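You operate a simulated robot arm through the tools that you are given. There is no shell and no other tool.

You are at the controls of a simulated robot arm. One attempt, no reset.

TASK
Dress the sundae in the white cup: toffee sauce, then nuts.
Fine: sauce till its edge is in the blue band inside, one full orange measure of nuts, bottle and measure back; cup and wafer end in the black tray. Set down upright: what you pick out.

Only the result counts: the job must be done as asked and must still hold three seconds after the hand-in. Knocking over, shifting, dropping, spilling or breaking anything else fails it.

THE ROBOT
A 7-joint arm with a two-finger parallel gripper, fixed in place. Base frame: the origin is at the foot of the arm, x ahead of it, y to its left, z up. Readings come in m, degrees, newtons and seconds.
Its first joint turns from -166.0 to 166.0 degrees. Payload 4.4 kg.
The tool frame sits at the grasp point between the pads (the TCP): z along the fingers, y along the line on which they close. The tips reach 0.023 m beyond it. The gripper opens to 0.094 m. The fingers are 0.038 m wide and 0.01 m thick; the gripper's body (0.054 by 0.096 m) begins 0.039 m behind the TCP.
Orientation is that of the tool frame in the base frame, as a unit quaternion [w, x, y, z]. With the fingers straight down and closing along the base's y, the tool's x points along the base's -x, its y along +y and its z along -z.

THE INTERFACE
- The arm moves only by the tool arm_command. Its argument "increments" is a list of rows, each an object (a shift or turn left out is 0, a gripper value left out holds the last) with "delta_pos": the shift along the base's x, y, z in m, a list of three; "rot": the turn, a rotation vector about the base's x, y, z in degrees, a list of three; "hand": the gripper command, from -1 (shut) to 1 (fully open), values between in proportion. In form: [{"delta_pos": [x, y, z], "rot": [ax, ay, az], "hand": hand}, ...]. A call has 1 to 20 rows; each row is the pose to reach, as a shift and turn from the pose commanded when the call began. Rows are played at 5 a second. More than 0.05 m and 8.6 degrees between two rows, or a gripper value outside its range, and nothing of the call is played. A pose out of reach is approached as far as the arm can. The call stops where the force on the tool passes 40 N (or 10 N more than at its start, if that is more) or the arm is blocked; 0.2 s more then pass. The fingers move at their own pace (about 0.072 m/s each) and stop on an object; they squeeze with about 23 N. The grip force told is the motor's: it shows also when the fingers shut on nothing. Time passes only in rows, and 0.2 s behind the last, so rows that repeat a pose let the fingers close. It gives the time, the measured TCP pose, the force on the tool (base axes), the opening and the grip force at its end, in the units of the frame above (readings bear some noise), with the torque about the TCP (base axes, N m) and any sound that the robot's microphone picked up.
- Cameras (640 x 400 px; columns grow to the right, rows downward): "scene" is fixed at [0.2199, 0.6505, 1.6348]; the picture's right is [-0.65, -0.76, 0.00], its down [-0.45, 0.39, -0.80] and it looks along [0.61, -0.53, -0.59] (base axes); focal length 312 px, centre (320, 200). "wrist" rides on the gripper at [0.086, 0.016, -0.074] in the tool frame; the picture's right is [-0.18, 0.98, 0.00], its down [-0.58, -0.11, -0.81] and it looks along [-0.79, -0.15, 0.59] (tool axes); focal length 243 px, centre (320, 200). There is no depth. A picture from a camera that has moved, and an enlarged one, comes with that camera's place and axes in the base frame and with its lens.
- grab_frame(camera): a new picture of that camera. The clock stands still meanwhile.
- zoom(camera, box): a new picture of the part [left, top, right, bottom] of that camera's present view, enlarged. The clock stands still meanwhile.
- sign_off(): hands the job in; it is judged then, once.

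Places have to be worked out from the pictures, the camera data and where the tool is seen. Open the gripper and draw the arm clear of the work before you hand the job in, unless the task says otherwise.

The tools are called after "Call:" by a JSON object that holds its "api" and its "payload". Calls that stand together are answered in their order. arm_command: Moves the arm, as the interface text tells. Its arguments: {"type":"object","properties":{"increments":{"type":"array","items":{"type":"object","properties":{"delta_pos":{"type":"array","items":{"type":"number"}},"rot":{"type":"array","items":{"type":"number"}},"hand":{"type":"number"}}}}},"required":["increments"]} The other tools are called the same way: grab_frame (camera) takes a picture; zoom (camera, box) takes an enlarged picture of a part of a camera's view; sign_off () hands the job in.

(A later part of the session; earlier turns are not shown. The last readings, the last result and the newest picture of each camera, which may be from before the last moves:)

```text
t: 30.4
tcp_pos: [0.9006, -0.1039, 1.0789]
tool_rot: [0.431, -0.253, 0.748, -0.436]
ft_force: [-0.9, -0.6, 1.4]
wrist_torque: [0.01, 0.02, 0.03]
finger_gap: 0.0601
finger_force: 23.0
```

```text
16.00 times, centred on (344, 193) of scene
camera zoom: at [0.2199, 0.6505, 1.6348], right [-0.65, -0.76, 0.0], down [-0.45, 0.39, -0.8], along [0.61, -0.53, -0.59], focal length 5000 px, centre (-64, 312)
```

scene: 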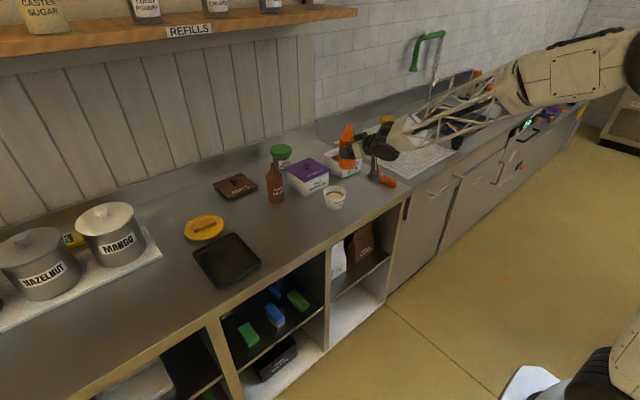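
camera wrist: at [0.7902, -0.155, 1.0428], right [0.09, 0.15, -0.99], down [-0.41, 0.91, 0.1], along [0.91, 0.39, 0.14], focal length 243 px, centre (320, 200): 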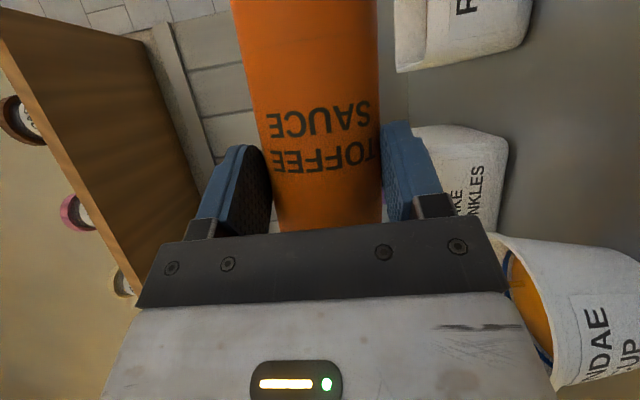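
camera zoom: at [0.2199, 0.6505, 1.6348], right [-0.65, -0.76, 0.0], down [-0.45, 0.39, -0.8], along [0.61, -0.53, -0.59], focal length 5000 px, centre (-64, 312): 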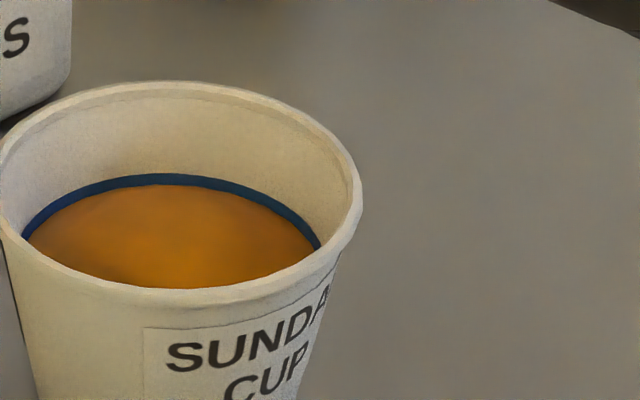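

The sauce edge sits inside the blue band all round (no white gap, band still visible above). I bring the bottle back upright and away.

Call:
{"api": "arm_command", "payload": {"increments": [{"delta_pos": [0, 0.007, 0.005], "rot": [7.5, 0, 0]}, {"delta_pos": [0, 0.015, 0.01], "rot": [15, 0, 0]}, {"delta_pos": [0, 0.017, 0.015], "rot": [22.5, 0, 0]}, {"delta_pos": [0, 0.017, 0.02], "rot": [30, 0, 0]}, {"delta_pos": [0, 0.017, 0.025], "rot": [37.5, 0, 0]}, {"delta_pos": [0, 0.017, 0.03], "rot": [45, 0, 0]}, {"delta_pos": [0, 0.017, 0.035], "rot": [52.5, 0, 0]}, {"delta_pos": [0, 0.017, 0.04], "rot": [60, 0, 0]}, {"delta_pos": [0, 0.017, 0.04], "rot": [60, 0, 0]}]}}

Call:
{"api": "zoom", "payload": {"camera": "scene", "box": [280, 130, 400, 220]}}

```text
t: 32.4
tcp_pos: [0.9004, -0.0865, 1.1196]
tool_rot: [0.5, -0.005, 0.866, -0.003]
ft_force: [-0.2, 0.1, -0.1]
wrist_torque: [0.0, 0.0, -0.02]
finger_gap: 0.0603
finger_force: 22.6
out of reach, approached as far as the arm can: row 8
```

```text
4.44 times, centred on (340, 175) of scene
camera zoom: at [0.2199, 0.6505, 1.6348], right [-0.65, -0.76, 0.0], down [-0.45, 0.39, -0.8], along [0.61, -0.53, -0.59], focal length 1389 px, centre (231, 311)
```

zoom: 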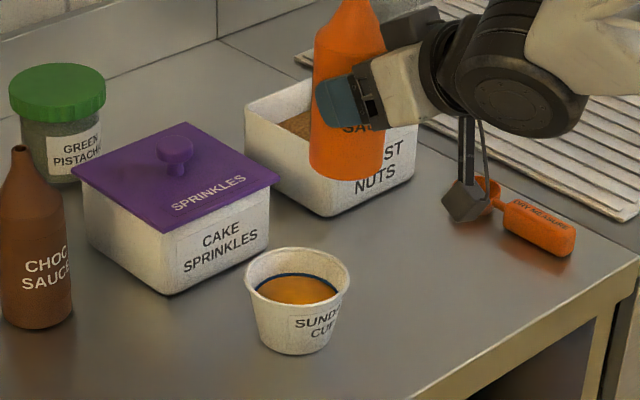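

The bottle looks marginally tilted in the grip compared with before; I check the wrist view.

Call:
{"api": "grab_frame", "payload": {"camera": "wrist"}}

Call:
{"api": "zoom", "payload": {"camera": "scene", "box": [310, 110, 390, 170]}}

```text
taken
camera wrist: at [0.7934, -0.0718, 1.0805], right [0.09, 0.98, 0.15], down [-0.41, -0.1, 0.91], along [0.91, -0.14, 0.39], focal length 243 px, centre (320, 200)
```

wrist: 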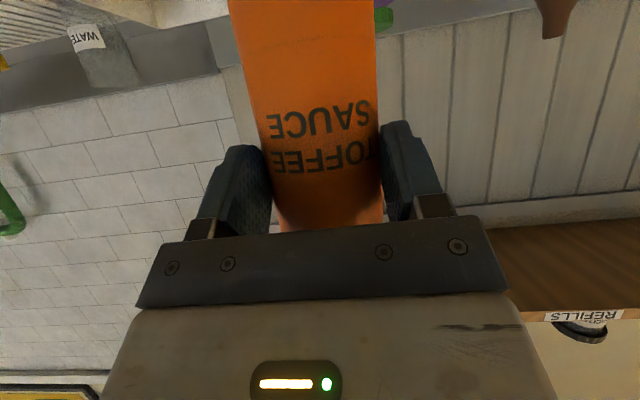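

```text
6.67 times, centred on (350, 140) of scene
camera zoom: at [0.2199, 0.6505, 1.6348], right [-0.65, -0.76, 0.0], down [-0.45, 0.39, -0.8], along [0.61, -0.53, -0.59], focal length 2083 px, centre (120, 600)
```

zoom: 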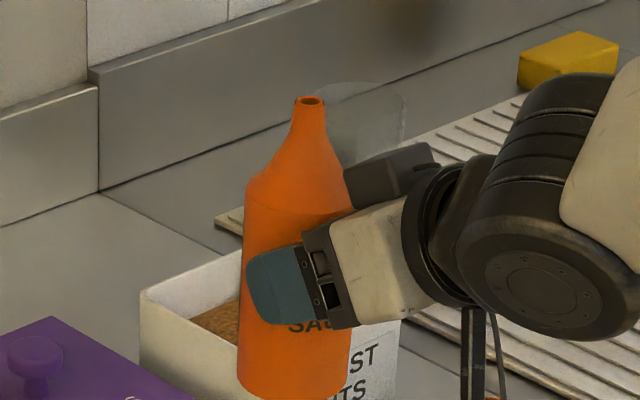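

The bottle slid a few millimetres in the grip but is essentially upright. I carry it back over its original spot, same path reversed, still high.

Call:
{"api": "arm_command", "payload": {"increments": [{"delta_pos": [0, 0.035, 0], "rot": [0, 0, 1.7]}, {"delta_pos": [0, 0.08, 0], "rot": [0, 0, 3.5]}, {"delta_pos": [0, 0.125, 0], "rot": [0, 0, 5.2]}, {"delta_pos": [0, 0.17, 0], "rot": [0, 0, 7]}, {"delta_pos": [0, 0.215, 0], "rot": [0, 0, 8.7]}, {"delta_pos": [0, 0.26, 0], "rot": [0, 0, 10.5]}, {"delta_pos": [0, 0.292, 0], "rot": [0, 0, 12.17]}, {"delta_pos": [0.04, 0.301, 0], "rot": [0, 0, 12.17]}, {"delta_pos": [0.085, 0.31, 0], "rot": [0, 0, 12.17]}, {"delta_pos": [0.125, 0.319, -0.01], "rot": [0, 0, 12.17]}, {"delta_pos": [0.161, 0.327, -0.03], "rot": [0, 0, 12.17]}, {"delta_pos": [0.161, 0.327, -0.06], "rot": [0, 0, 12.17]}, {"delta_pos": [0.161, 0.327, -0.09], "rot": [0, 0, 12.17]}, {"delta_pos": [0.161, 0.327, -0.105], "rot": [0, 0, 12.17]}, {"delta_pos": [0.161, 0.327, -0.105], "rot": [0, 0, 12.17]}]}}

Call:
{"api": "grab_frame", "payload": {"camera": "wrist"}}

Call:
{"api": "zoom", "payload": {"camera": "scene", "box": [200, 130, 320, 230]}}

```text
t: 35.6
tcp_pos: [1.0622, 0.2398, 1.014]
tool_rot: [0.497, -0.097, 0.861, 0.05]
ft_force: [-0.1, -1.0, -0.2]
wrist_torque: [-0.01, -0.02, -0.03]
finger_gap: 0.0598
finger_force: 23.1
```

```text
taken
camera wrist: at [0.9534, 0.2313, 0.9751], right [-0.12, 0.98, 0.15], down [-0.38, -0.19, 0.91], along [0.92, 0.06, 0.39], focal length 243 px, centre (320, 200)
```

wrist: 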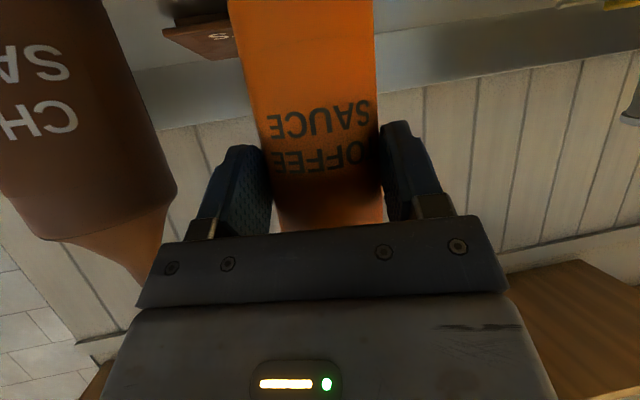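

```text
4.00 times, centred on (260, 180) of scene
camera zoom: at [0.2199, 0.6505, 1.6348], right [-0.65, -0.76, 0.0], down [-0.45, 0.39, -0.8], along [0.61, -0.53, -0.59], focal length 1250 px, centre (560, 280)
```

zoom: 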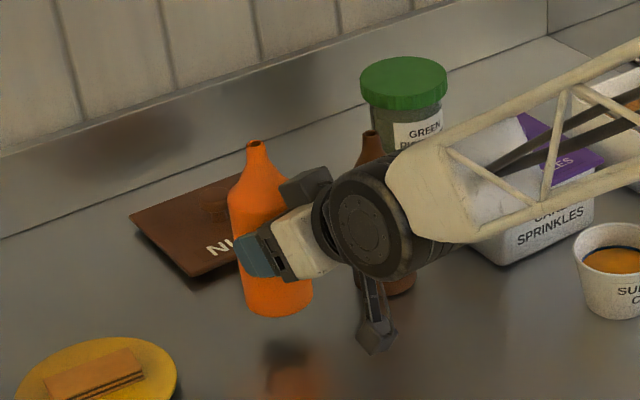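

The bottle is vertical; I estimate its base is ~28 mm above the counter. I lower most of it and then feel for contact.

Call:
{"api": "arm_command", "payload": {"increments": [{"delta_pos": [0, 0, -0.01]}, {"delta_pos": [0, 0, -0.018]}, {"delta_pos": [0, 0, -0.022]}]}}

Call:
{"api": "zoom", "payload": {"camera": "scene", "box": [220, 160, 300, 220]}}

```text
t: 36.4
tcp_pos: [1.062, 0.2396, 0.9927]
tool_rot: [0.497, -0.096, 0.861, 0.05]
ft_force: [0.5, 0.1, -1.1]
wrist_torque: [0.01, 0.0, 0.01]
finger_gap: 0.06
finger_force: 23.4
```

```text
6.67 times, centred on (260, 190) of scene
camera zoom: at [0.2199, 0.6505, 1.6348], right [-0.65, -0.76, 0.0], down [-0.45, 0.39, -0.8], along [0.61, -0.53, -0.59], focal length 2083 px, centre (720, 267)
```

zoom: 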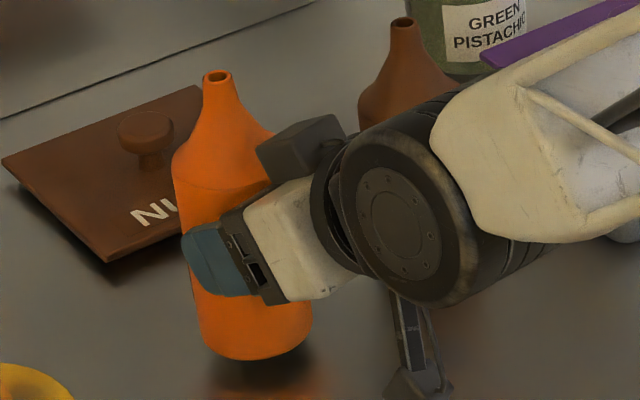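

There's still a small gap to the shadow. I lower in 2 mm rows to about z=0.985.

Call:
{"api": "arm_command", "payload": {"increments": [{"delta_pos": [0, 0, -0.002]}, {"delta_pos": [0, 0, -0.004]}, {"delta_pos": [0, 0, -0.006]}]}}

Call:
{"api": "zoom", "payload": {"camera": "scene", "box": [230, 190, 270, 220]}}

```text
t: 37.2
tcp_pos: [1.0617, 0.2403, 0.9869]
tool_rot: [0.497, -0.098, 0.861, 0.051]
ft_force: [0.1, -0.3, 0.6]
wrist_torque: [0.04, -0.01, -0.01]
finger_gap: 0.0598
finger_force: 22.3
```

```text
13.33 times, centred on (250, 205) of scene
camera zoom: at [0.2199, 0.6505, 1.6348], right [-0.65, -0.76, 0.0], down [-0.45, 0.39, -0.8], along [0.61, -0.53, -0.59], focal length 4167 px, centre (1253, 133)
```

zoom: 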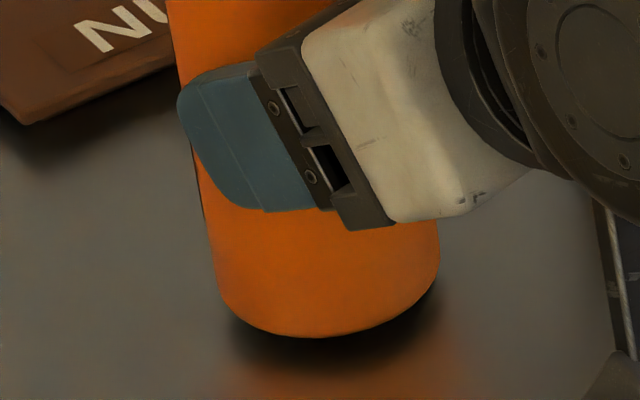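

The shadow is closing in; I continue lowering 2 mm at a time.

Call:
{"api": "arm_command", "payload": {"increments": [{"delta_pos": [0, 0, -0.0015]}, {"delta_pos": [0, 0, -0.003]}]}}

Call:
{"api": "zoom", "payload": {"camera": "scene", "box": [230, 190, 270, 220]}}

```text
t: 37.8
tcp_pos: [1.0607, 0.2395, 0.9829]
tool_rot: [0.497, -0.096, 0.861, 0.05]
ft_force: [0.4, 0.1, -0.3]
wrist_torque: [0.02, 0.0, -0.01]
finger_gap: 0.06
finger_force: 22.5
```

```text
13.33 times, centred on (250, 205) of scene
camera zoom: at [0.2199, 0.6505, 1.6348], right [-0.65, -0.76, 0.0], down [-0.45, 0.39, -0.8], along [0.61, -0.53, -0.59], focal length 4167 px, centre (1253, 133)
```

zoom: 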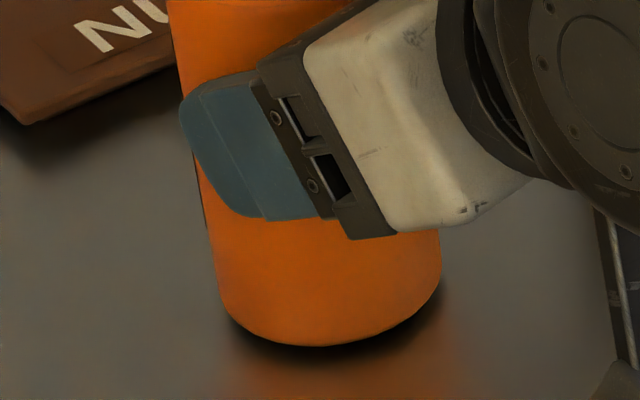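

About 2 mm left by comparison with the original base position in the image. I continue.

Call:
{"api": "arm_command", "payload": {"increments": [{"delta_pos": [0, 0, -0.001]}, {"delta_pos": [0, 0, -0.002]}]}}

Call:
{"api": "zoom", "payload": {"camera": "scene", "box": [230, 190, 270, 220]}}

```text
t: 38.4
tcp_pos: [1.0625, 0.24, 0.9814]
tool_rot: [0.497, -0.097, 0.861, 0.05]
ft_force: [0.4, 0.6, -1.2]
wrist_torque: [-0.03, 0.0, 0.0]
finger_gap: 0.0599
finger_force: 23.6
```

```text
13.33 times, centred on (250, 205) of scene
camera zoom: at [0.2199, 0.6505, 1.6348], right [-0.65, -0.76, 0.0], down [-0.45, 0.39, -0.8], along [0.61, -0.53, -0.59], focal length 4167 px, centre (1253, 133)
```

zoom: 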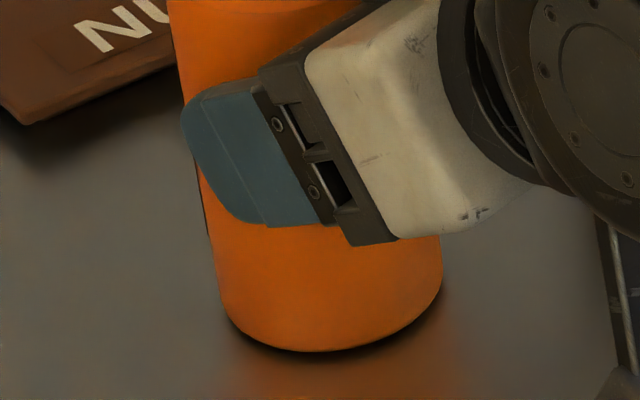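

Shadow now nearly meets the base; two more small steps.

Call:
{"api": "arm_command", "payload": {"increments": [{"delta_pos": [0, 0, -0.001]}, {"delta_pos": [0, 0, -0.002]}]}}

Call:
{"api": "zoom", "payload": {"camera": "scene", "box": [230, 190, 270, 220]}}

```text
t: 39.0
tcp_pos: [1.0624, 0.2397, 0.9804]
tool_rot: [0.498, -0.096, 0.86, 0.051]
ft_force: [-0.5, 1.2, 7.5]
wrist_torque: [-0.03, 0.08, 0.07]
finger_gap: 0.0598
finger_force: 23.5
```

```text
13.33 times, centred on (250, 205) of scene
camera zoom: at [0.2199, 0.6505, 1.6348], right [-0.65, -0.76, 0.0], down [-0.45, 0.39, -0.8], along [0.61, -0.53, -0.59], focal length 4167 px, centre (1253, 133)
```

zoom: 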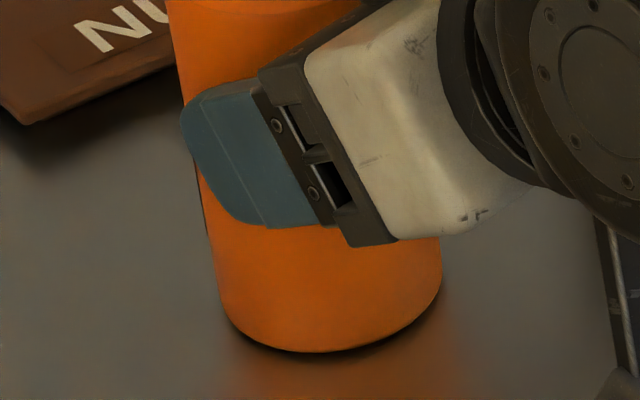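

Contact: 7.5 N upward. The bottle is standing on the counter, so I open the hand gradually.

Call:
{"api": "arm_command", "payload": {"increments": [{"hand": 0.35}, {"hand": 0.5}, {"hand": 0.7}, {"hand": 0.7}]}}

Call:
{"api": "zoom", "payload": {"camera": "scene", "box": [220, 160, 300, 220]}}

Call:
{"api": "grab_frame", "payload": {"camera": "wrist"}}

```text
t: 40.0
tcp_pos: [1.0619, 0.2402, 0.9798]
tool_rot: [0.498, -0.096, 0.861, 0.05]
ft_force: [-0.3, 0.7, 0.4]
wrist_torque: [0.01, -0.02, -0.01]
finger_gap: 0.0803
finger_force: 0.1
```

```text
6.67 times, centred on (260, 190) of scene
camera zoom: at [0.2199, 0.6505, 1.6348], right [-0.65, -0.76, 0.0], down [-0.45, 0.39, -0.8], along [0.61, -0.53, -0.59], focal length 2083 px, centre (720, 267)
```

zoom: 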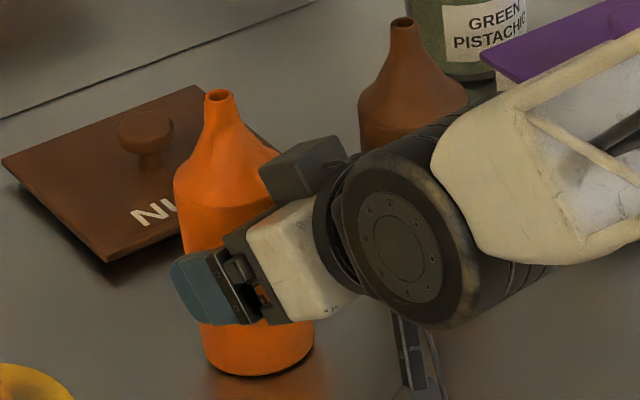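

```text
taken
camera wrist: at [0.9537, 0.2317, 0.9404], right [-0.12, 0.98, 0.15], down [-0.38, -0.19, 0.91], along [0.92, 0.06, 0.39], focal length 243 px, centre (320, 200)
```

wrist: 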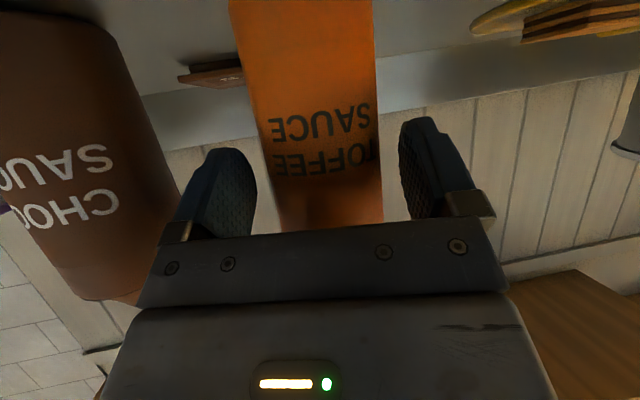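

Bottle stands free and upright. I back straight out along the approach line, then raise the arm.

Call:
{"api": "arm_command", "payload": {"increments": [{"delta_pos": [-0.02, -0.0043, 0]}, {"delta_pos": [-0.045, -0.0097, 0]}, {"delta_pos": [-0.08, -0.0173, 0.0]}, {"delta_pos": [-0.12, -0.0259, 0.01]}, {"delta_pos": [-0.14, -0.03, 0.05]}, {"delta_pos": [-0.15, -0.04, 0.095]}, {"delta_pos": [-0.16, -0.06, 0.14]}, {"delta_pos": [-0.17, -0.09, 0.17]}, {"delta_pos": [-0.17, -0.09, 0.17]}]}}

Call:
{"api": "grab_frame", "payload": {"camera": "scene"}}

Call:
{"api": "zoom", "payload": {"camera": "scene", "box": [200, 140, 320, 240]}}

```text
refused: row 7 steps farther than a row can; nothing moved
```

```text
taken
```

scene: 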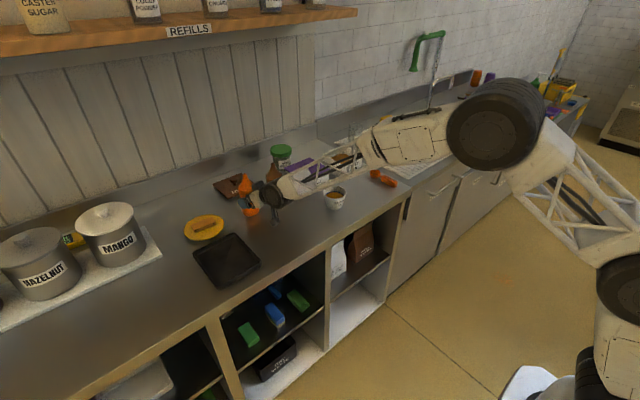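

```text
4.00 times, centred on (260, 190) of scene
camera zoom: at [0.2199, 0.6505, 1.6348], right [-0.65, -0.76, 0.0], down [-0.45, 0.39, -0.8], along [0.61, -0.53, -0.59], focal length 1250 px, centre (560, 240)
```

zoom: 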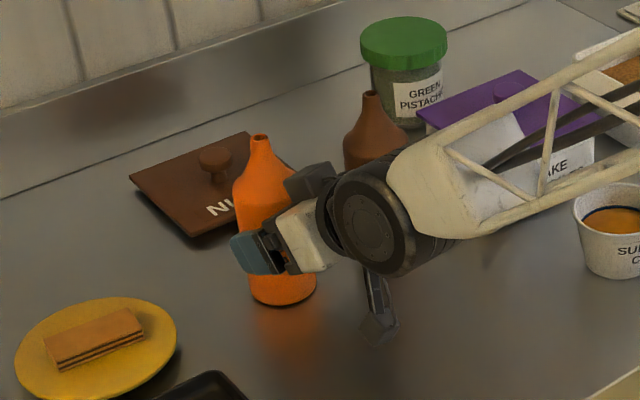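

One row stepped too far, so nothing moved. I resend with smaller steps.

Call:
{"api": "arm_command", "payload": {"increments": [{"delta_pos": [-0.02, -0.0043, 0]}, {"delta_pos": [-0.045, -0.0097, 0]}, {"delta_pos": [-0.08, -0.0173, 0.0]}, {"delta_pos": [-0.12, -0.0259, 0.01]}, {"delta_pos": [-0.135, -0.03, 0.045]}, {"delta_pos": [-0.14, -0.035, 0.085]}, {"delta_pos": [-0.15, -0.045, 0.12]}, {"delta_pos": [-0.16, -0.07, 0.15]}, {"delta_pos": [-0.17, -0.09, 0.17]}, {"delta_pos": [-0.17, -0.09, 0.17]}]}}

Call:
{"api": "grab_frame", "payload": {"camera": "scene"}}

Call:
{"api": "zoom", "payload": {"camera": "scene", "box": [200, 140, 320, 240]}}

```text
t: 42.2
tcp_pos: [0.8921, 0.1501, 1.149]
tool_rot: [0.498, -0.096, 0.861, 0.05]
ft_force: [-0.7, 0.1, -0.6]
wrist_torque: [0.0, 0.01, 0.02]
finger_gap: 0.08
finger_force: 0.1
```

```text
taken
```

scene: 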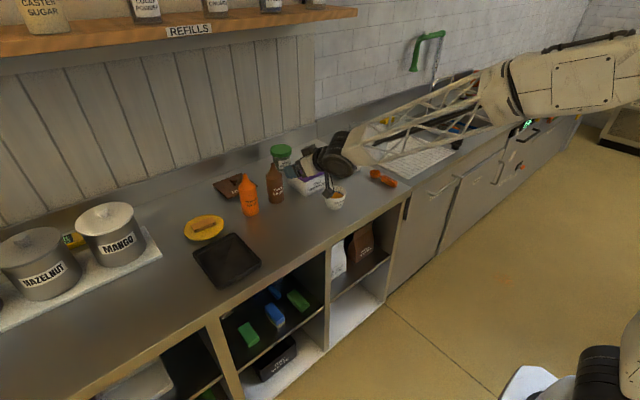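

```text
4.00 times, centred on (260, 190) of scene
camera zoom: at [0.2199, 0.6505, 1.6348], right [-0.65, -0.76, 0.0], down [-0.45, 0.39, -0.8], along [0.61, -0.53, -0.59], focal length 1250 px, centre (560, 240)
```

zoom: 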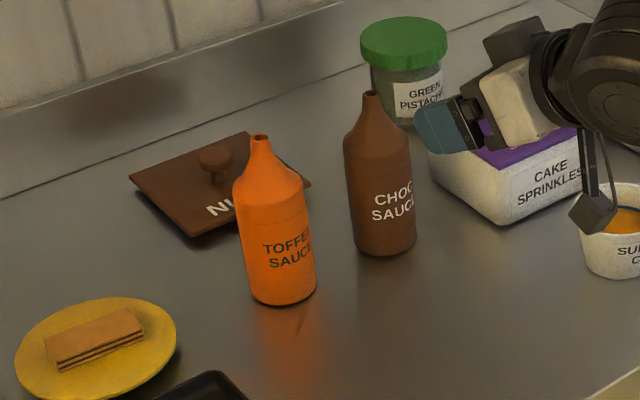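

Bottle is back in place next to where it stood. Next the spoon: I move over to the nuts side, turning the tool nearer vertical, to test reach above the nuts box.

Call:
{"api": "arm_command", "payload": {"increments": [{"delta_pos": [0.006, -0.041, 0.0], "rot": [0.03, 5.59, -2.59], "hand": 0.3}, {"delta_pos": [0.013, -0.082, 0.0], "rot": [0.06, 11.19, -5.19]}, {"delta_pos": [0.019, -0.123, 0.0], "rot": [0.09, 16.78, -7.78]}, {"delta_pos": [0.026, -0.164, 0.0], "rot": [0.12, 22.38, -10.37]}, {"delta_pos": [0.032, -0.206, 0.0], "rot": [0.16, 27.97, -12.97]}, {"delta_pos": [0.039, -0.247, -0.005], "rot": [0.19, 33.57, -15.56]}, {"delta_pos": [0.045, -0.288, -0.01], "rot": [0.22, 39.16, -18.15]}, {"delta_pos": [0.052, -0.329, -0.02], "rot": [0.25, 44.76, -20.75]}, {"delta_pos": [0.058, -0.37, -0.03], "rot": [0.28, 50.35, -23.34]}, {"delta_pos": [0.058, -0.37, -0.03], "rot": [0.28, 50.35, -23.34]}]}}

Call:
{"api": "grab_frame", "payload": {"camera": "wrist"}}

Call:
{"api": "grab_frame", "payload": {"camera": "scene"}}

```text
t: 44.4
tcp_pos: [0.8775, -0.1317, 1.0451]
tool_rot: [0.154, 0.126, 0.977, 0.077]
ft_force: [0.1, 0.0, -0.1]
wrist_torque: [-0.01, 0.06, -0.02]
finger_gap: 0.0612
finger_force: 0.1
out of reach, approached as far as the arm can: row 1, 2, 4, 5, 6, 7, 8, 9, 10
```

```text
taken
camera wrist: at [0.7782, -0.102, 1.093], right [0.38, 0.89, 0.24], down [0.25, -0.35, 0.9], along [0.89, -0.29, -0.36], focal length 243 px, centre (320, 200)
```

wrist: 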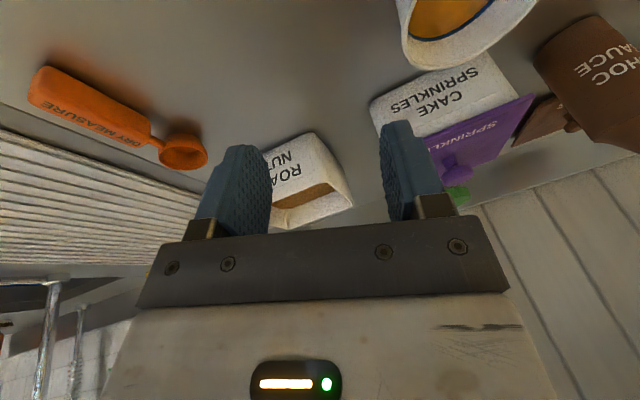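

```text
taken
```

scene: 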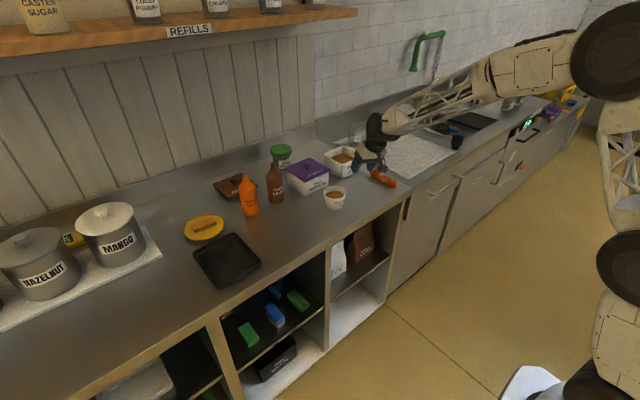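

The arm stalled against some joint limit partway (nothing was touched; the cup still stands). I back off to a retracted, higher pose with the tool straight down to regain a comfortable configuration.

Call:
{"api": "arm_command", "payload": {"increments": [{"delta_pos": [-0.02, 0.0, 0.03]}, {"delta_pos": [-0.04, 0.0, 0.06]}, {"delta_pos": [-0.06, 0.0, 0.09]}, {"delta_pos": [-0.09, 0.0, 0.12]}, {"delta_pos": [-0.12, 0.0, 0.15]}, {"delta_pos": [-0.15, 0.0, 0.18]}, {"delta_pos": [-0.17, 0.0, 0.2]}, {"delta_pos": [-0.17, 0.0, 0.2]}]}}

Call:
{"api": "grab_frame", "payload": {"camera": "scene"}}

```text
t: 46.2
tcp_pos: [0.7063, -0.128, 1.2047]
tool_rot: [0.156, 0.13, 0.975, 0.089]
ft_force: [-0.1, -0.8, 0.2]
wrist_torque: [0.04, 0.03, -0.01]
finger_gap: 0.0611
finger_force: 0.1
out of reach, approached as far as the arm can: row 3, 4, 5, 6, 7, 8
```

```text
taken
```

scene: 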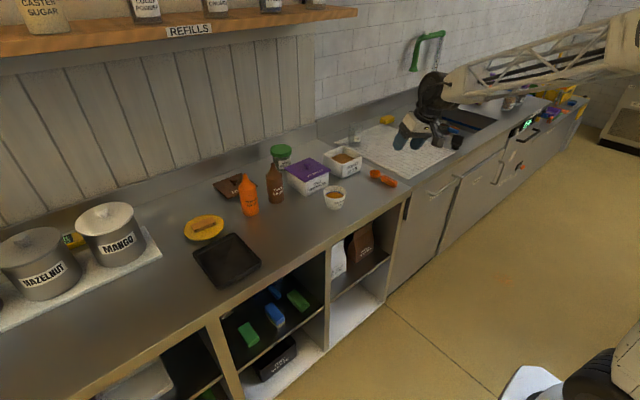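

Still constrained. I go back toward the original comfortable start pose, tool straight down, to shake off the limit.

Call:
{"api": "arm_command", "payload": {"increments": [{"delta_pos": [-0.011, 0.034, 0.016], "rot": [-1.47, 2.59, 2.16]}, {"delta_pos": [-0.022, 0.067, 0.032], "rot": [-2.94, 5.17, 4.31]}, {"delta_pos": [-0.033, 0.101, 0.048], "rot": [-4.41, 7.76, 6.47]}, {"delta_pos": [-0.043, 0.134, 0.064], "rot": [-5.89, 10.34, 8.63]}, {"delta_pos": [-0.054, 0.168, 0.08], "rot": [-7.36, 12.93, 10.79]}, {"delta_pos": [-0.065, 0.201, 0.096], "rot": [-8.83, 15.51, 12.94]}, {"delta_pos": [-0.076, 0.235, 0.112], "rot": [-10.3, 18.1, 15.1]}, {"delta_pos": [-0.076, 0.235, 0.112], "rot": [-10.3, 18.1, 15.1]}]}}

Call:
{"api": "grab_frame", "payload": {"camera": "scene"}}

```text
t: 48.0
tcp_pos: [0.6349, 0.0537, 1.2866]
tool_rot: [0.014, -0.03, 0.991, 0.133]
ft_force: [-1.0, 0.2, 0.2]
wrist_torque: [-0.03, -0.02, 0.0]
finger_gap: 0.0612
finger_force: 0.0
out of reach, approached as far as the arm can: row 1, 2, 3, 4, 5, 6, 7, 8
```

```text
taken
```

scene: 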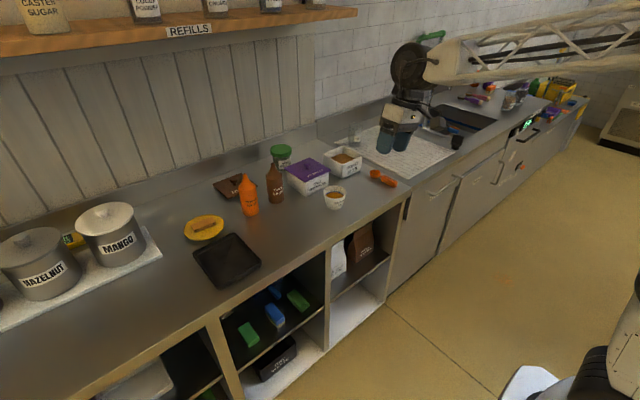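

I look closely at the arm's wrist and elbow to understand which joint is binding.

Call:
{"api": "zoom", "payload": {"camera": "scene", "box": [360, 0, 640, 175]}}

Call:
{"api": "grab_frame", "payload": {"camera": "wrist"}}

```text
2.29 times, centred on (500, 88) of scene
camera zoom: at [0.2199, 0.6505, 1.6348], right [-0.65, -0.76, 0.0], down [-0.45, 0.39, -0.8], along [0.61, -0.53, -0.59], focal length 714 px, centre (-91, 457)
```

zoom: 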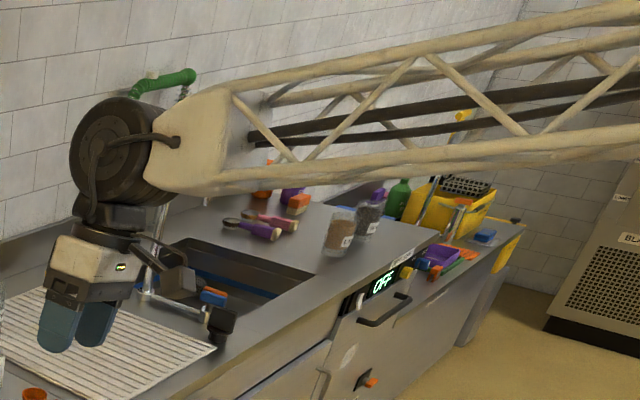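

```text
taken
camera wrist: at [0.5463, 0.0449, 1.3593], right [0.12, 0.96, 0.27], down [0.57, -0.29, 0.77], along [0.81, 0.06, -0.58], focal length 243 px, centre (320, 200)
```

wrist: 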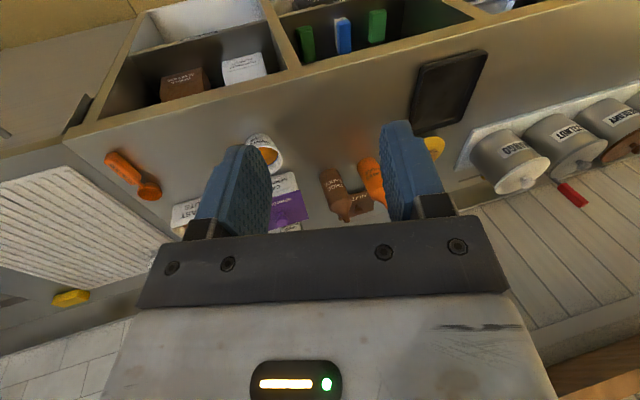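

I try just correcting the sideways tilt of the tool from here, to see how the arm responds.

Call:
{"api": "arm_command", "payload": {"increments": [{"rot": [-4, 0, 0]}, {"rot": [-8, 0, 0]}, {"rot": [-12, 0, 0]}, {"rot": [-15.3, 0, 0]}, {"rot": [-15.3, 0, 0]}]}}

```text
t: 49.2
tcp_pos: [0.6347, 0.0529, 1.2882]
tool_rot: [0.016, -0.029, 0.99, 0.134]
ft_force: [0.1, -1.0, -0.4]
wrist_torque: [-0.03, 0.0, -0.01]
finger_gap: 0.0612
finger_force: 0.2
out of reach, approached as far as the arm can: row 1, 2, 3, 4, 5
```

That rotation is blocked outright. I test a small yaw turn each way to find the binding joint.

Call:
{"api": "arm_command", "payload": {"increments": [{"rot": [0, 0, 5]}, {"rot": [0, 0, 10]}, {"rot": [0, 0, 15]}, {"rot": [0, 0, 20]}]}}

```text
t: 50.2
tcp_pos: [0.6348, 0.0555, 1.2875]
tool_rot: [-0.006, -0.2, 0.97, 0.14]
ft_force: [-0.4, 0.3, -0.2]
wrist_torque: [0.01, 0.01, -0.01]
finger_gap: 0.0611
finger_force: 0.0
```

Yaw of +20° works. Now I try the tilt correction again from here.

Call:
{"api": "arm_command", "payload": {"increments": [{"rot": [-4, 0, 0]}, {"rot": [-8, 0, 0]}, {"rot": [-12, 0, 0]}, {"rot": [-15.5, 0, 0]}, {"rot": [-15.5, 0, 0]}]}}

Call:
{"api": "zoom", "payload": {"camera": "scene", "box": [360, 0, 640, 175]}}

```text
t: 51.4
tcp_pos: [0.6336, 0.056, 1.2867]
tool_rot: [-0.006, -0.2, 0.97, 0.139]
ft_force: [-0.4, 0.0, 1.2]
wrist_torque: [-0.03, -0.03, 0.0]
finger_gap: 0.0613
finger_force: 0.1
out of reach, approached as far as the arm can: row 1, 2, 3, 4, 5
```

```text
2.29 times, centred on (500, 88) of scene
camera zoom: at [0.2199, 0.6505, 1.6348], right [-0.65, -0.76, 0.0], down [-0.45, 0.39, -0.8], along [0.61, -0.53, -0.59], focal length 714 px, centre (-91, 457)
```

zoom: 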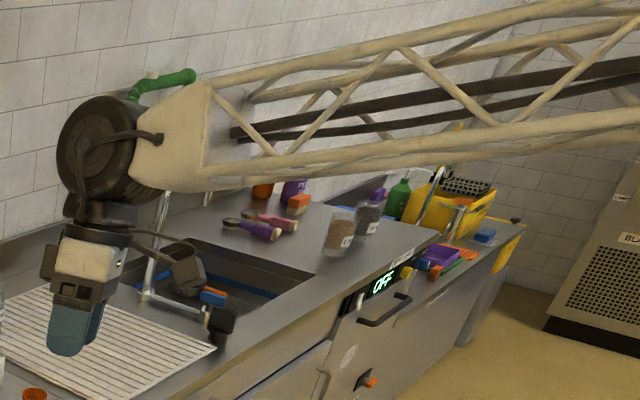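

The blocked axis is rotation about the forearm. I check the full scene for the arm's elbow and shoulder posture.

Call:
{"api": "grab_frame", "payload": {"camera": "scene"}}

Call:
{"api": "zoom", "payload": {"camera": "scene", "box": [480, 280, 640, 400]}}

```text
taken
```

scene: 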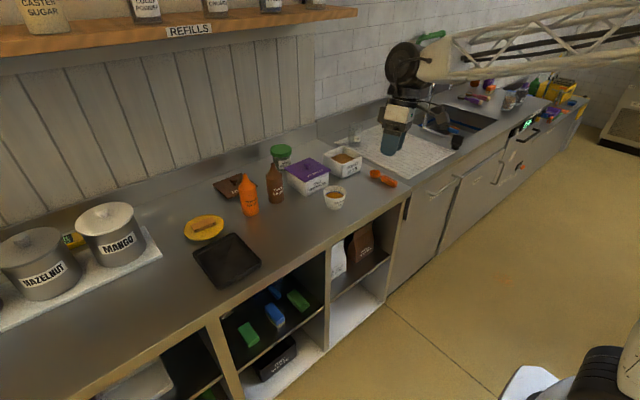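

```text
3.33 times, centred on (560, 340) of scene
camera zoom: at [0.2199, 0.6505, 1.6348], right [-0.65, -0.76, 0.0], down [-0.45, 0.39, -0.8], along [0.61, -0.53, -0.59], focal length 1042 px, centre (-480, -267)
```

zoom: 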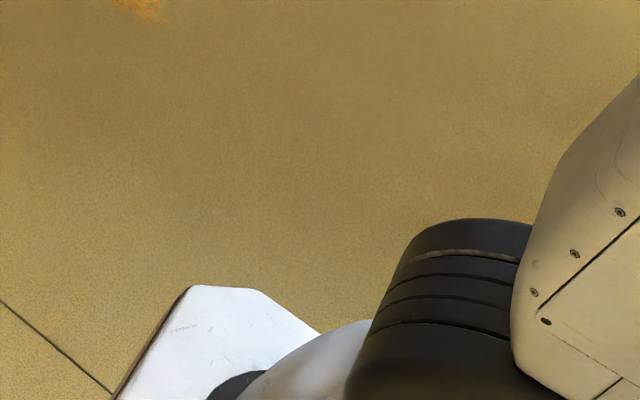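

Only rotation about the forearm axis seems blocked (fifth joint at its stop, I think). I'll try reaching further out at the same orientation and correct there, where other joints can take over.

Call:
{"api": "arm_command", "payload": {"increments": [{"delta_pos": [0.04, 0, 0]}, {"delta_pos": [0.08, 0, 0]}, {"delta_pos": [0.12, 0, 0]}, {"delta_pos": [0.16, 0, 0]}, {"delta_pos": [0.16, 0, 0], "rot": [0, -7, 0]}, {"delta_pos": [0.16, 0, 0], "rot": [0, -14, 0]}, {"delta_pos": [0.16, 0, 0], "rot": [0, -21, 0]}, {"delta_pos": [0.16, 0, 0], "rot": [0, -28, 0]}, {"delta_pos": [0.16, 0, 0], "rot": [0, -35, 0]}, {"delta_pos": [0.16, 0, 0], "rot": [0, -42, 0]}, {"delta_pos": [0.16, 0, 0], "rot": [0, -42, 0]}]}}

Call:
{"api": "zoom", "payload": {"camera": "scene", "box": [260, 0, 640, 237]}}

```text
t: 53.8
tcp_pos: [0.794, 0.0546, 1.2895]
tool_rot: [0.343, -0.237, 0.907, 0.06]
ft_force: [0.6, 0.5, 0.2]
wrist_torque: [0.0, 0.05, 0.0]
finger_gap: 0.0613
finger_force: 0.0
```

```text
1.68 times, centred on (450, 118) of scene
camera zoom: at [0.2199, 0.6505, 1.6348], right [-0.65, -0.76, 0.0], down [-0.45, 0.39, -0.8], along [0.61, -0.53, -0.59], focal length 526 px, centre (101, 337)
```

zoom: 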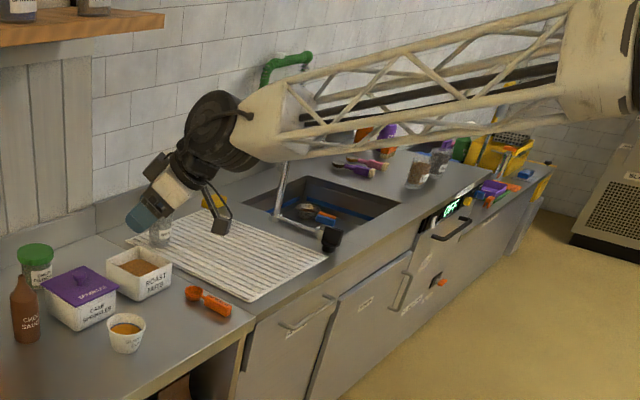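

No limit hit in this reach. Now I try turning the tool back to the plain forward-tilted orientation from here.

Call:
{"api": "arm_command", "payload": {"increments": [{"rot": [0.82, -0.7, -5.58]}, {"rot": [1.63, -1.4, -11.16]}, {"rot": [2.45, -2.1, -16.74]}, {"rot": [3.26, -2.8, -22.3]}, {"rot": [4.08, -3.51, -27.9]}, {"rot": [4.08, -3.51, -27.9]}]}}

Call:
{"api": "zoom", "payload": {"camera": "scene", "box": [260, 0, 640, 237]}}

```text
t: 55.2
tcp_pos: [0.7935, 0.0541, 1.2745]
tool_rot: [0.364, -0.121, 0.923, 0.032]
ft_force: [0.4, 0.6, -0.1]
wrist_torque: [0.01, -0.03, 0.0]
finger_gap: 0.0611
finger_force: 0.0
out of reach, approached as far as the arm can: row 3, 4, 5, 6
```

```text
1.68 times, centred on (450, 118) of scene
camera zoom: at [0.2199, 0.6505, 1.6348], right [-0.65, -0.76, 0.0], down [-0.45, 0.39, -0.8], along [0.61, -0.53, -0.59], focal length 526 px, centre (101, 337)
```

zoom: 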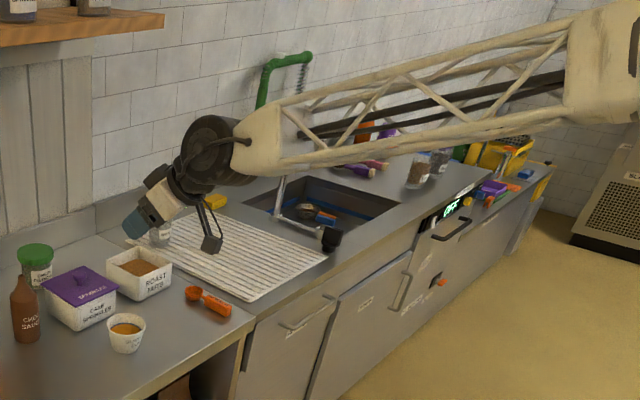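

I gather the tool just can't yaw to the right of the arm's own plane. At the spoon (far to −y), pointing along +x lies to the left of that plane, so it should be fine. I move there first and then align the tool.

Call:
{"api": "arm_command", "payload": {"increments": [{"delta_pos": [0.0, -0.038, -0.01]}, {"delta_pos": [0.0, -0.076, -0.025]}, {"delta_pos": [0.0, -0.114, -0.04]}, {"delta_pos": [0.0, -0.152, -0.06]}, {"delta_pos": [0.0, -0.19, -0.08]}, {"delta_pos": [0.0, -0.228, -0.1]}, {"delta_pos": [0.0, -0.266, -0.12]}, {"delta_pos": [0.0, -0.304, -0.135]}, {"delta_pos": [0.0, -0.34, -0.15]}, {"delta_pos": [0.0, -0.34, -0.15], "rot": [0.62, -0.64, -4.6]}, {"delta_pos": [0.0, -0.34, -0.15], "rot": [1.25, -1.29, -9.3]}, {"delta_pos": [0.0, -0.34, -0.15], "rot": [1.87, -1.93, -13.9]}, {"delta_pos": [0.0, -0.34, -0.15], "rot": [1.87, -1.93, -13.9]}]}}

Call:
{"api": "grab_frame", "payload": {"camera": "wrist"}}

Call:
{"api": "grab_frame", "payload": {"camera": "scene"}}

```text
t: 58.0
tcp_pos: [0.7933, -0.2876, 1.1232]
tool_rot: [0.383, -0.003, 0.924, 0.001]
ft_force: [0.3, 0.6, 0.7]
wrist_torque: [-0.03, 0.0, 0.0]
finger_gap: 0.0608
finger_force: 0.1
```

```text
taken
camera wrist: at [0.68, -0.2717, 1.1132], right [0.12, 0.98, 0.13], down [-0.16, -0.11, 0.98], along [0.98, -0.14, 0.14], focal length 243 px, centre (320, 200)
```

wrist: 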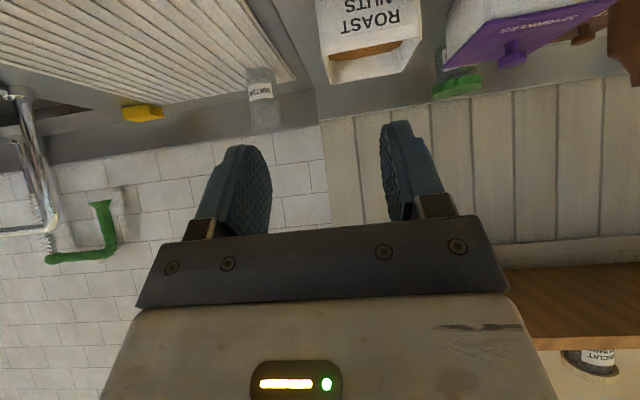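

```text
taken
```

scene: 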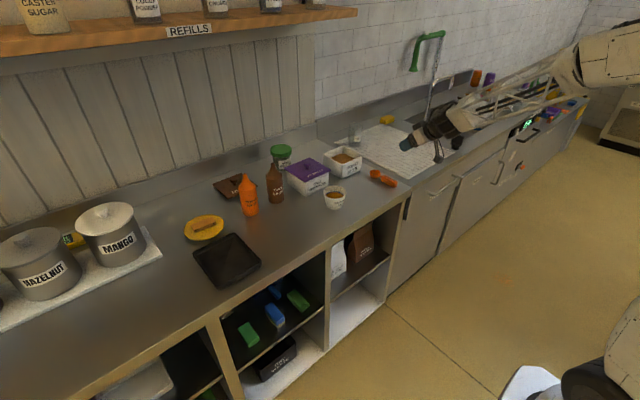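

Pose reached exactly. Now I test, in free space above the nuts box, the reach I'd need for scooping (tool tilted only ~15° at about 1.0 m).

Call:
{"api": "arm_command", "payload": {"increments": [{"delta_pos": [0.03, 0.008, 0.0], "rot": [0, 4, 0]}, {"delta_pos": [0.06, 0.015, 0.0], "rot": [0, 8, 0]}, {"delta_pos": [0.09, 0.023, 0.0], "rot": [0, 12, 0]}, {"delta_pos": [0.12, 0.03, -0.01], "rot": [0, 16, 0]}, {"delta_pos": [0.15, 0.038, -0.02], "rot": [0, 20, 0]}, {"delta_pos": [0.18, 0.046, -0.03], "rot": [0, 25, 0]}, {"delta_pos": [0.207, 0.053, -0.04], "rot": [0, 30, 0]}, {"delta_pos": [0.207, 0.053, -0.04], "rot": [0, 30, 0]}]}}

Call:
{"api": "grab_frame", "payload": {"camera": "wrist"}}

Call:
{"api": "grab_frame", "payload": {"camera": "scene"}}

```text
t: 59.8
tcp_pos: [0.9139, -0.2586, 1.1128]
tool_rot: [0.251, -0.003, 0.968, 0.001]
ft_force: [-1.0, 0.8, 0.4]
wrist_torque: [0.02, -0.01, -0.01]
finger_gap: 0.0611
finger_force: 0.0
out of reach, approached as far as the arm can: row 5, 6, 7, 8
```

```text
taken
camera wrist: at [0.8025, -0.2429, 1.1351], right [0.15, 0.98, 0.09], down [0.12, -0.11, 0.99], along [0.98, -0.14, -0.13], focal length 243 px, centre (320, 200)
```

wrist: 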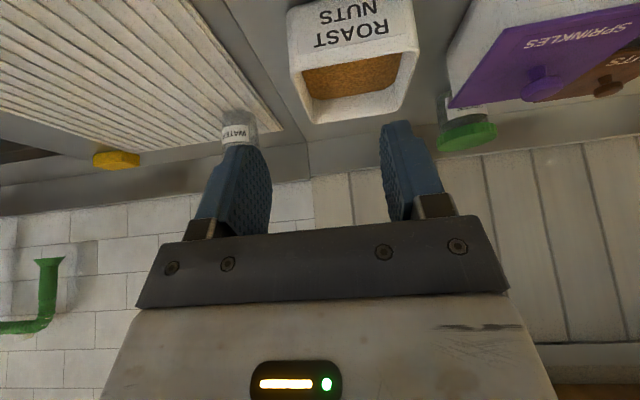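

```text
taken
```

scene: 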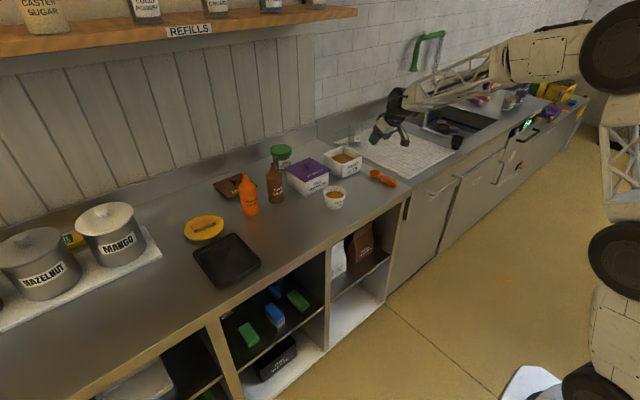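

Working through the geometry, the wrist has flipped: with joint 5 at −166° and joint 6 at its stop, the tool sits about 38° from the forearm line, exactly at the edge. To unflip, I sweep the tool upward past the forearm's left side to above it, in free air with the wrist centre fixed.

Call:
{"api": "arm_command", "payload": {"increments": [{"delta_pos": [0.012, 0, 0.0072], "rot": [0, -4, 0]}, {"delta_pos": [0.0234, 0, 0.0152], "rot": [0, -8, 0]}, {"delta_pos": [0.0343, 0, 0.024], "rot": [0, -12, 0]}, {"delta_pos": [0.0445, 0, 0.0335], "rot": [0, -16, 0]}, {"delta_pos": [0.054, 0, 0.0437], "rot": [0, -20, 0]}, {"delta_pos": [0.0628, 0, 0.0546], "rot": [0, -24, 0]}, {"delta_pos": [0.0708, 0, 0.066], "rot": [0, -28, 0]}, {"delta_pos": [0.078, 0, 0.078], "rot": [0, -32, 0]}, {"delta_pos": [0.0843, 0, 0.0904], "rot": [0, -36, 0]}, {"delta_pos": [0.0898, 0, 0.1032], "rot": [0, -40, 0]}, {"delta_pos": [0.0943, 0, 0.1164], "rot": [0, -44, 0]}, {"delta_pos": [0.0979, 0, 0.1299], "rot": [0, -48, 0]}, {"delta_pos": [0.1006, 0, 0.1436], "rot": [0, -52, 0]}, {"delta_pos": [0.1023, 0, 0.1575], "rot": [0, -56, 0]}, {"delta_pos": [0.103, 0, 0.1714], "rot": [0, -60, 0]}, {"delta_pos": [0.1028, 0, 0.1854], "rot": [0, -64, 0]}, {"delta_pos": [0.1015, 0, 0.1993], "rot": [0, -68, 0]}, {"delta_pos": [0.0994, 0, 0.2131], "rot": [0, -72, 0]}, {"delta_pos": [0.0994, 0, 0.2131], "rot": [0, -72, 0]}]}}

Call:
{"api": "zoom", "payload": {"camera": "scene", "box": [260, 0, 640, 237]}}

```text
t: 63.8
tcp_pos: [1.0144, -0.2583, 1.3264]
tool_rot: [0.773, -0.002, 0.634, -0.001]
ft_force: [-0.1, -0.1, 0.0]
wrist_torque: [-0.03, -0.02, 0.0]
finger_gap: 0.0609
finger_force: 0.1
```

```text
1.68 times, centred on (450, 118) of scene
camera zoom: at [0.2199, 0.6505, 1.6348], right [-0.65, -0.76, 0.0], down [-0.45, 0.39, -0.8], along [0.61, -0.53, -0.59], focal length 526 px, centre (101, 337)
```

zoom: 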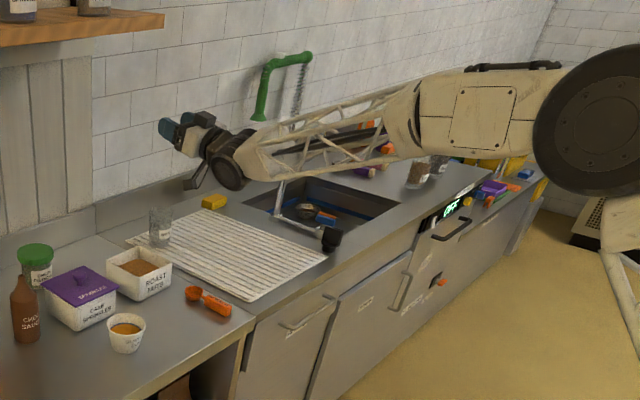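

The sweep worked without limits. Now I yaw right so the tool lies exactly above the forearm's plane, then pitch down straight through the forearm line with larger steps so the wrist takes the normal branch.

Call:
{"api": "arm_command", "payload": {"increments": [{"delta_pos": [-0.0011, -0.0205, 0], "rot": [0, 0, -6]}, {"delta_pos": [-0.0043, -0.0408, 0], "rot": [0, 0, -12]}, {"delta_pos": [-0.0096, -0.0606, 0], "rot": [0, 0, -18]}, {"delta_pos": [-0.0096, -0.0606, 0], "rot": [0, 0, -18]}]}}

Call:
{"api": "grab_frame", "payload": {"camera": "scene"}}

Call:
{"api": "zoom", "payload": {"camera": "scene", "box": [330, 20, 480, 120]}}

```text
t: 64.8
tcp_pos: [1.0032, -0.3177, 1.3253]
tool_rot: [0.762, 0.097, 0.629, -0.122]
ft_force: [-0.7, -0.2, 0.0]
wrist_torque: [-0.01, 0.02, -0.01]
finger_gap: 0.0612
finger_force: 0.1
```

```text
taken
```

scene: 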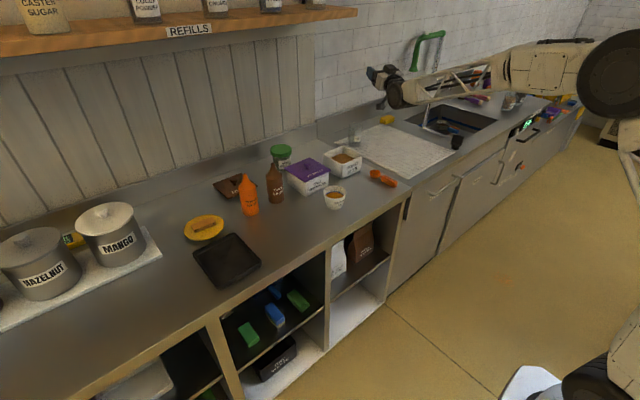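

```text
4.00 times, centred on (405, 70) of scene
camera zoom: at [0.2199, 0.6505, 1.6348], right [-0.65, -0.76, 0.0], down [-0.45, 0.39, -0.8], along [0.61, -0.53, -0.59], focal length 1250 px, centre (-20, 720)
```

zoom: 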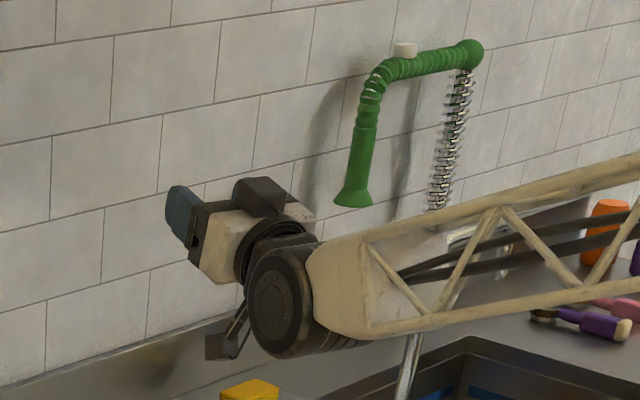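

The wrist's plain face is visible again, so joint 5 has unwound. Now I pitch the tool down through the forearm line in its plane.

Call:
{"api": "arm_command", "payload": {"increments": [{"delta_pos": [0.0032, -0.001, -0.0277], "rot": [2.47, 7.61, 0]}, {"delta_pos": [0.0028, -0.0009, -0.0556], "rot": [4.94, 15.2, 0]}, {"delta_pos": [-0.0014, 0.0004, -0.0832], "rot": [7.42, 22.8, 0]}, {"delta_pos": [-0.0058, 0.0019, -0.1], "rot": [8.96, 27.6, 0]}, {"delta_pos": [-0.0157, 0.0051, -0.1258], "rot": [11.4, 35.2, 0]}, {"delta_pos": [-0.029, 0.0094, -0.15], "rot": [13.9, 42.8, 0]}, {"delta_pos": [-0.0454, 0.0147, -0.172], "rot": [16.4, 50.4, 0]}, {"delta_pos": [-0.0644, 0.0209, -0.1914], "rot": [18.85, 58.0, 0]}, {"delta_pos": [-0.0859, 0.0279, -0.2078], "rot": [21.3, 65.6, 0]}, {"delta_pos": [-0.0859, 0.0279, -0.2078], "rot": [21.3, 65.6, 0]}]}}

Call:
{"api": "grab_frame", "payload": {"camera": "scene"}}

Call:
{"api": "zoom", "payload": {"camera": "scene", "box": [330, 20, 480, 120]}}

```text
t: 67.0
tcp_pos: [0.9181, -0.2917, 1.1179]
tool_rot: [0.273, 0.148, 0.95, -0.042]
ft_force: [-0.6, -0.1, -0.4]
wrist_torque: [-0.04, -0.01, 0.0]
finger_gap: 0.0614
finger_force: 0.1
```

```text
taken
```

scene: 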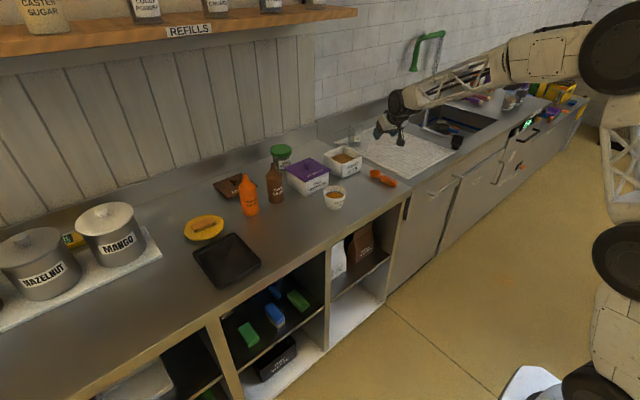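

```text
4.00 times, centred on (405, 70) of scene
camera zoom: at [0.2199, 0.6505, 1.6348], right [-0.65, -0.76, 0.0], down [-0.45, 0.39, -0.8], along [0.61, -0.53, -0.59], focal length 1250 px, centre (-20, 720)
```

zoom: 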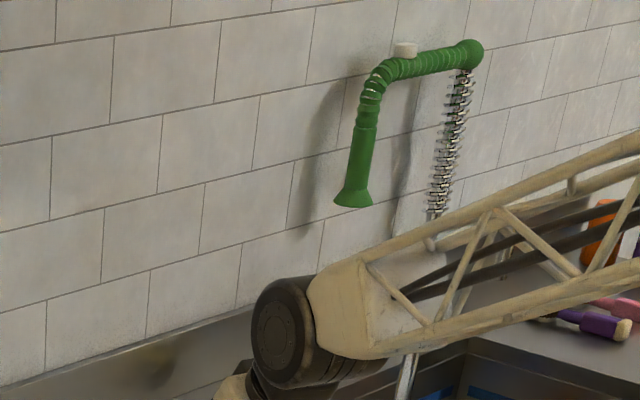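

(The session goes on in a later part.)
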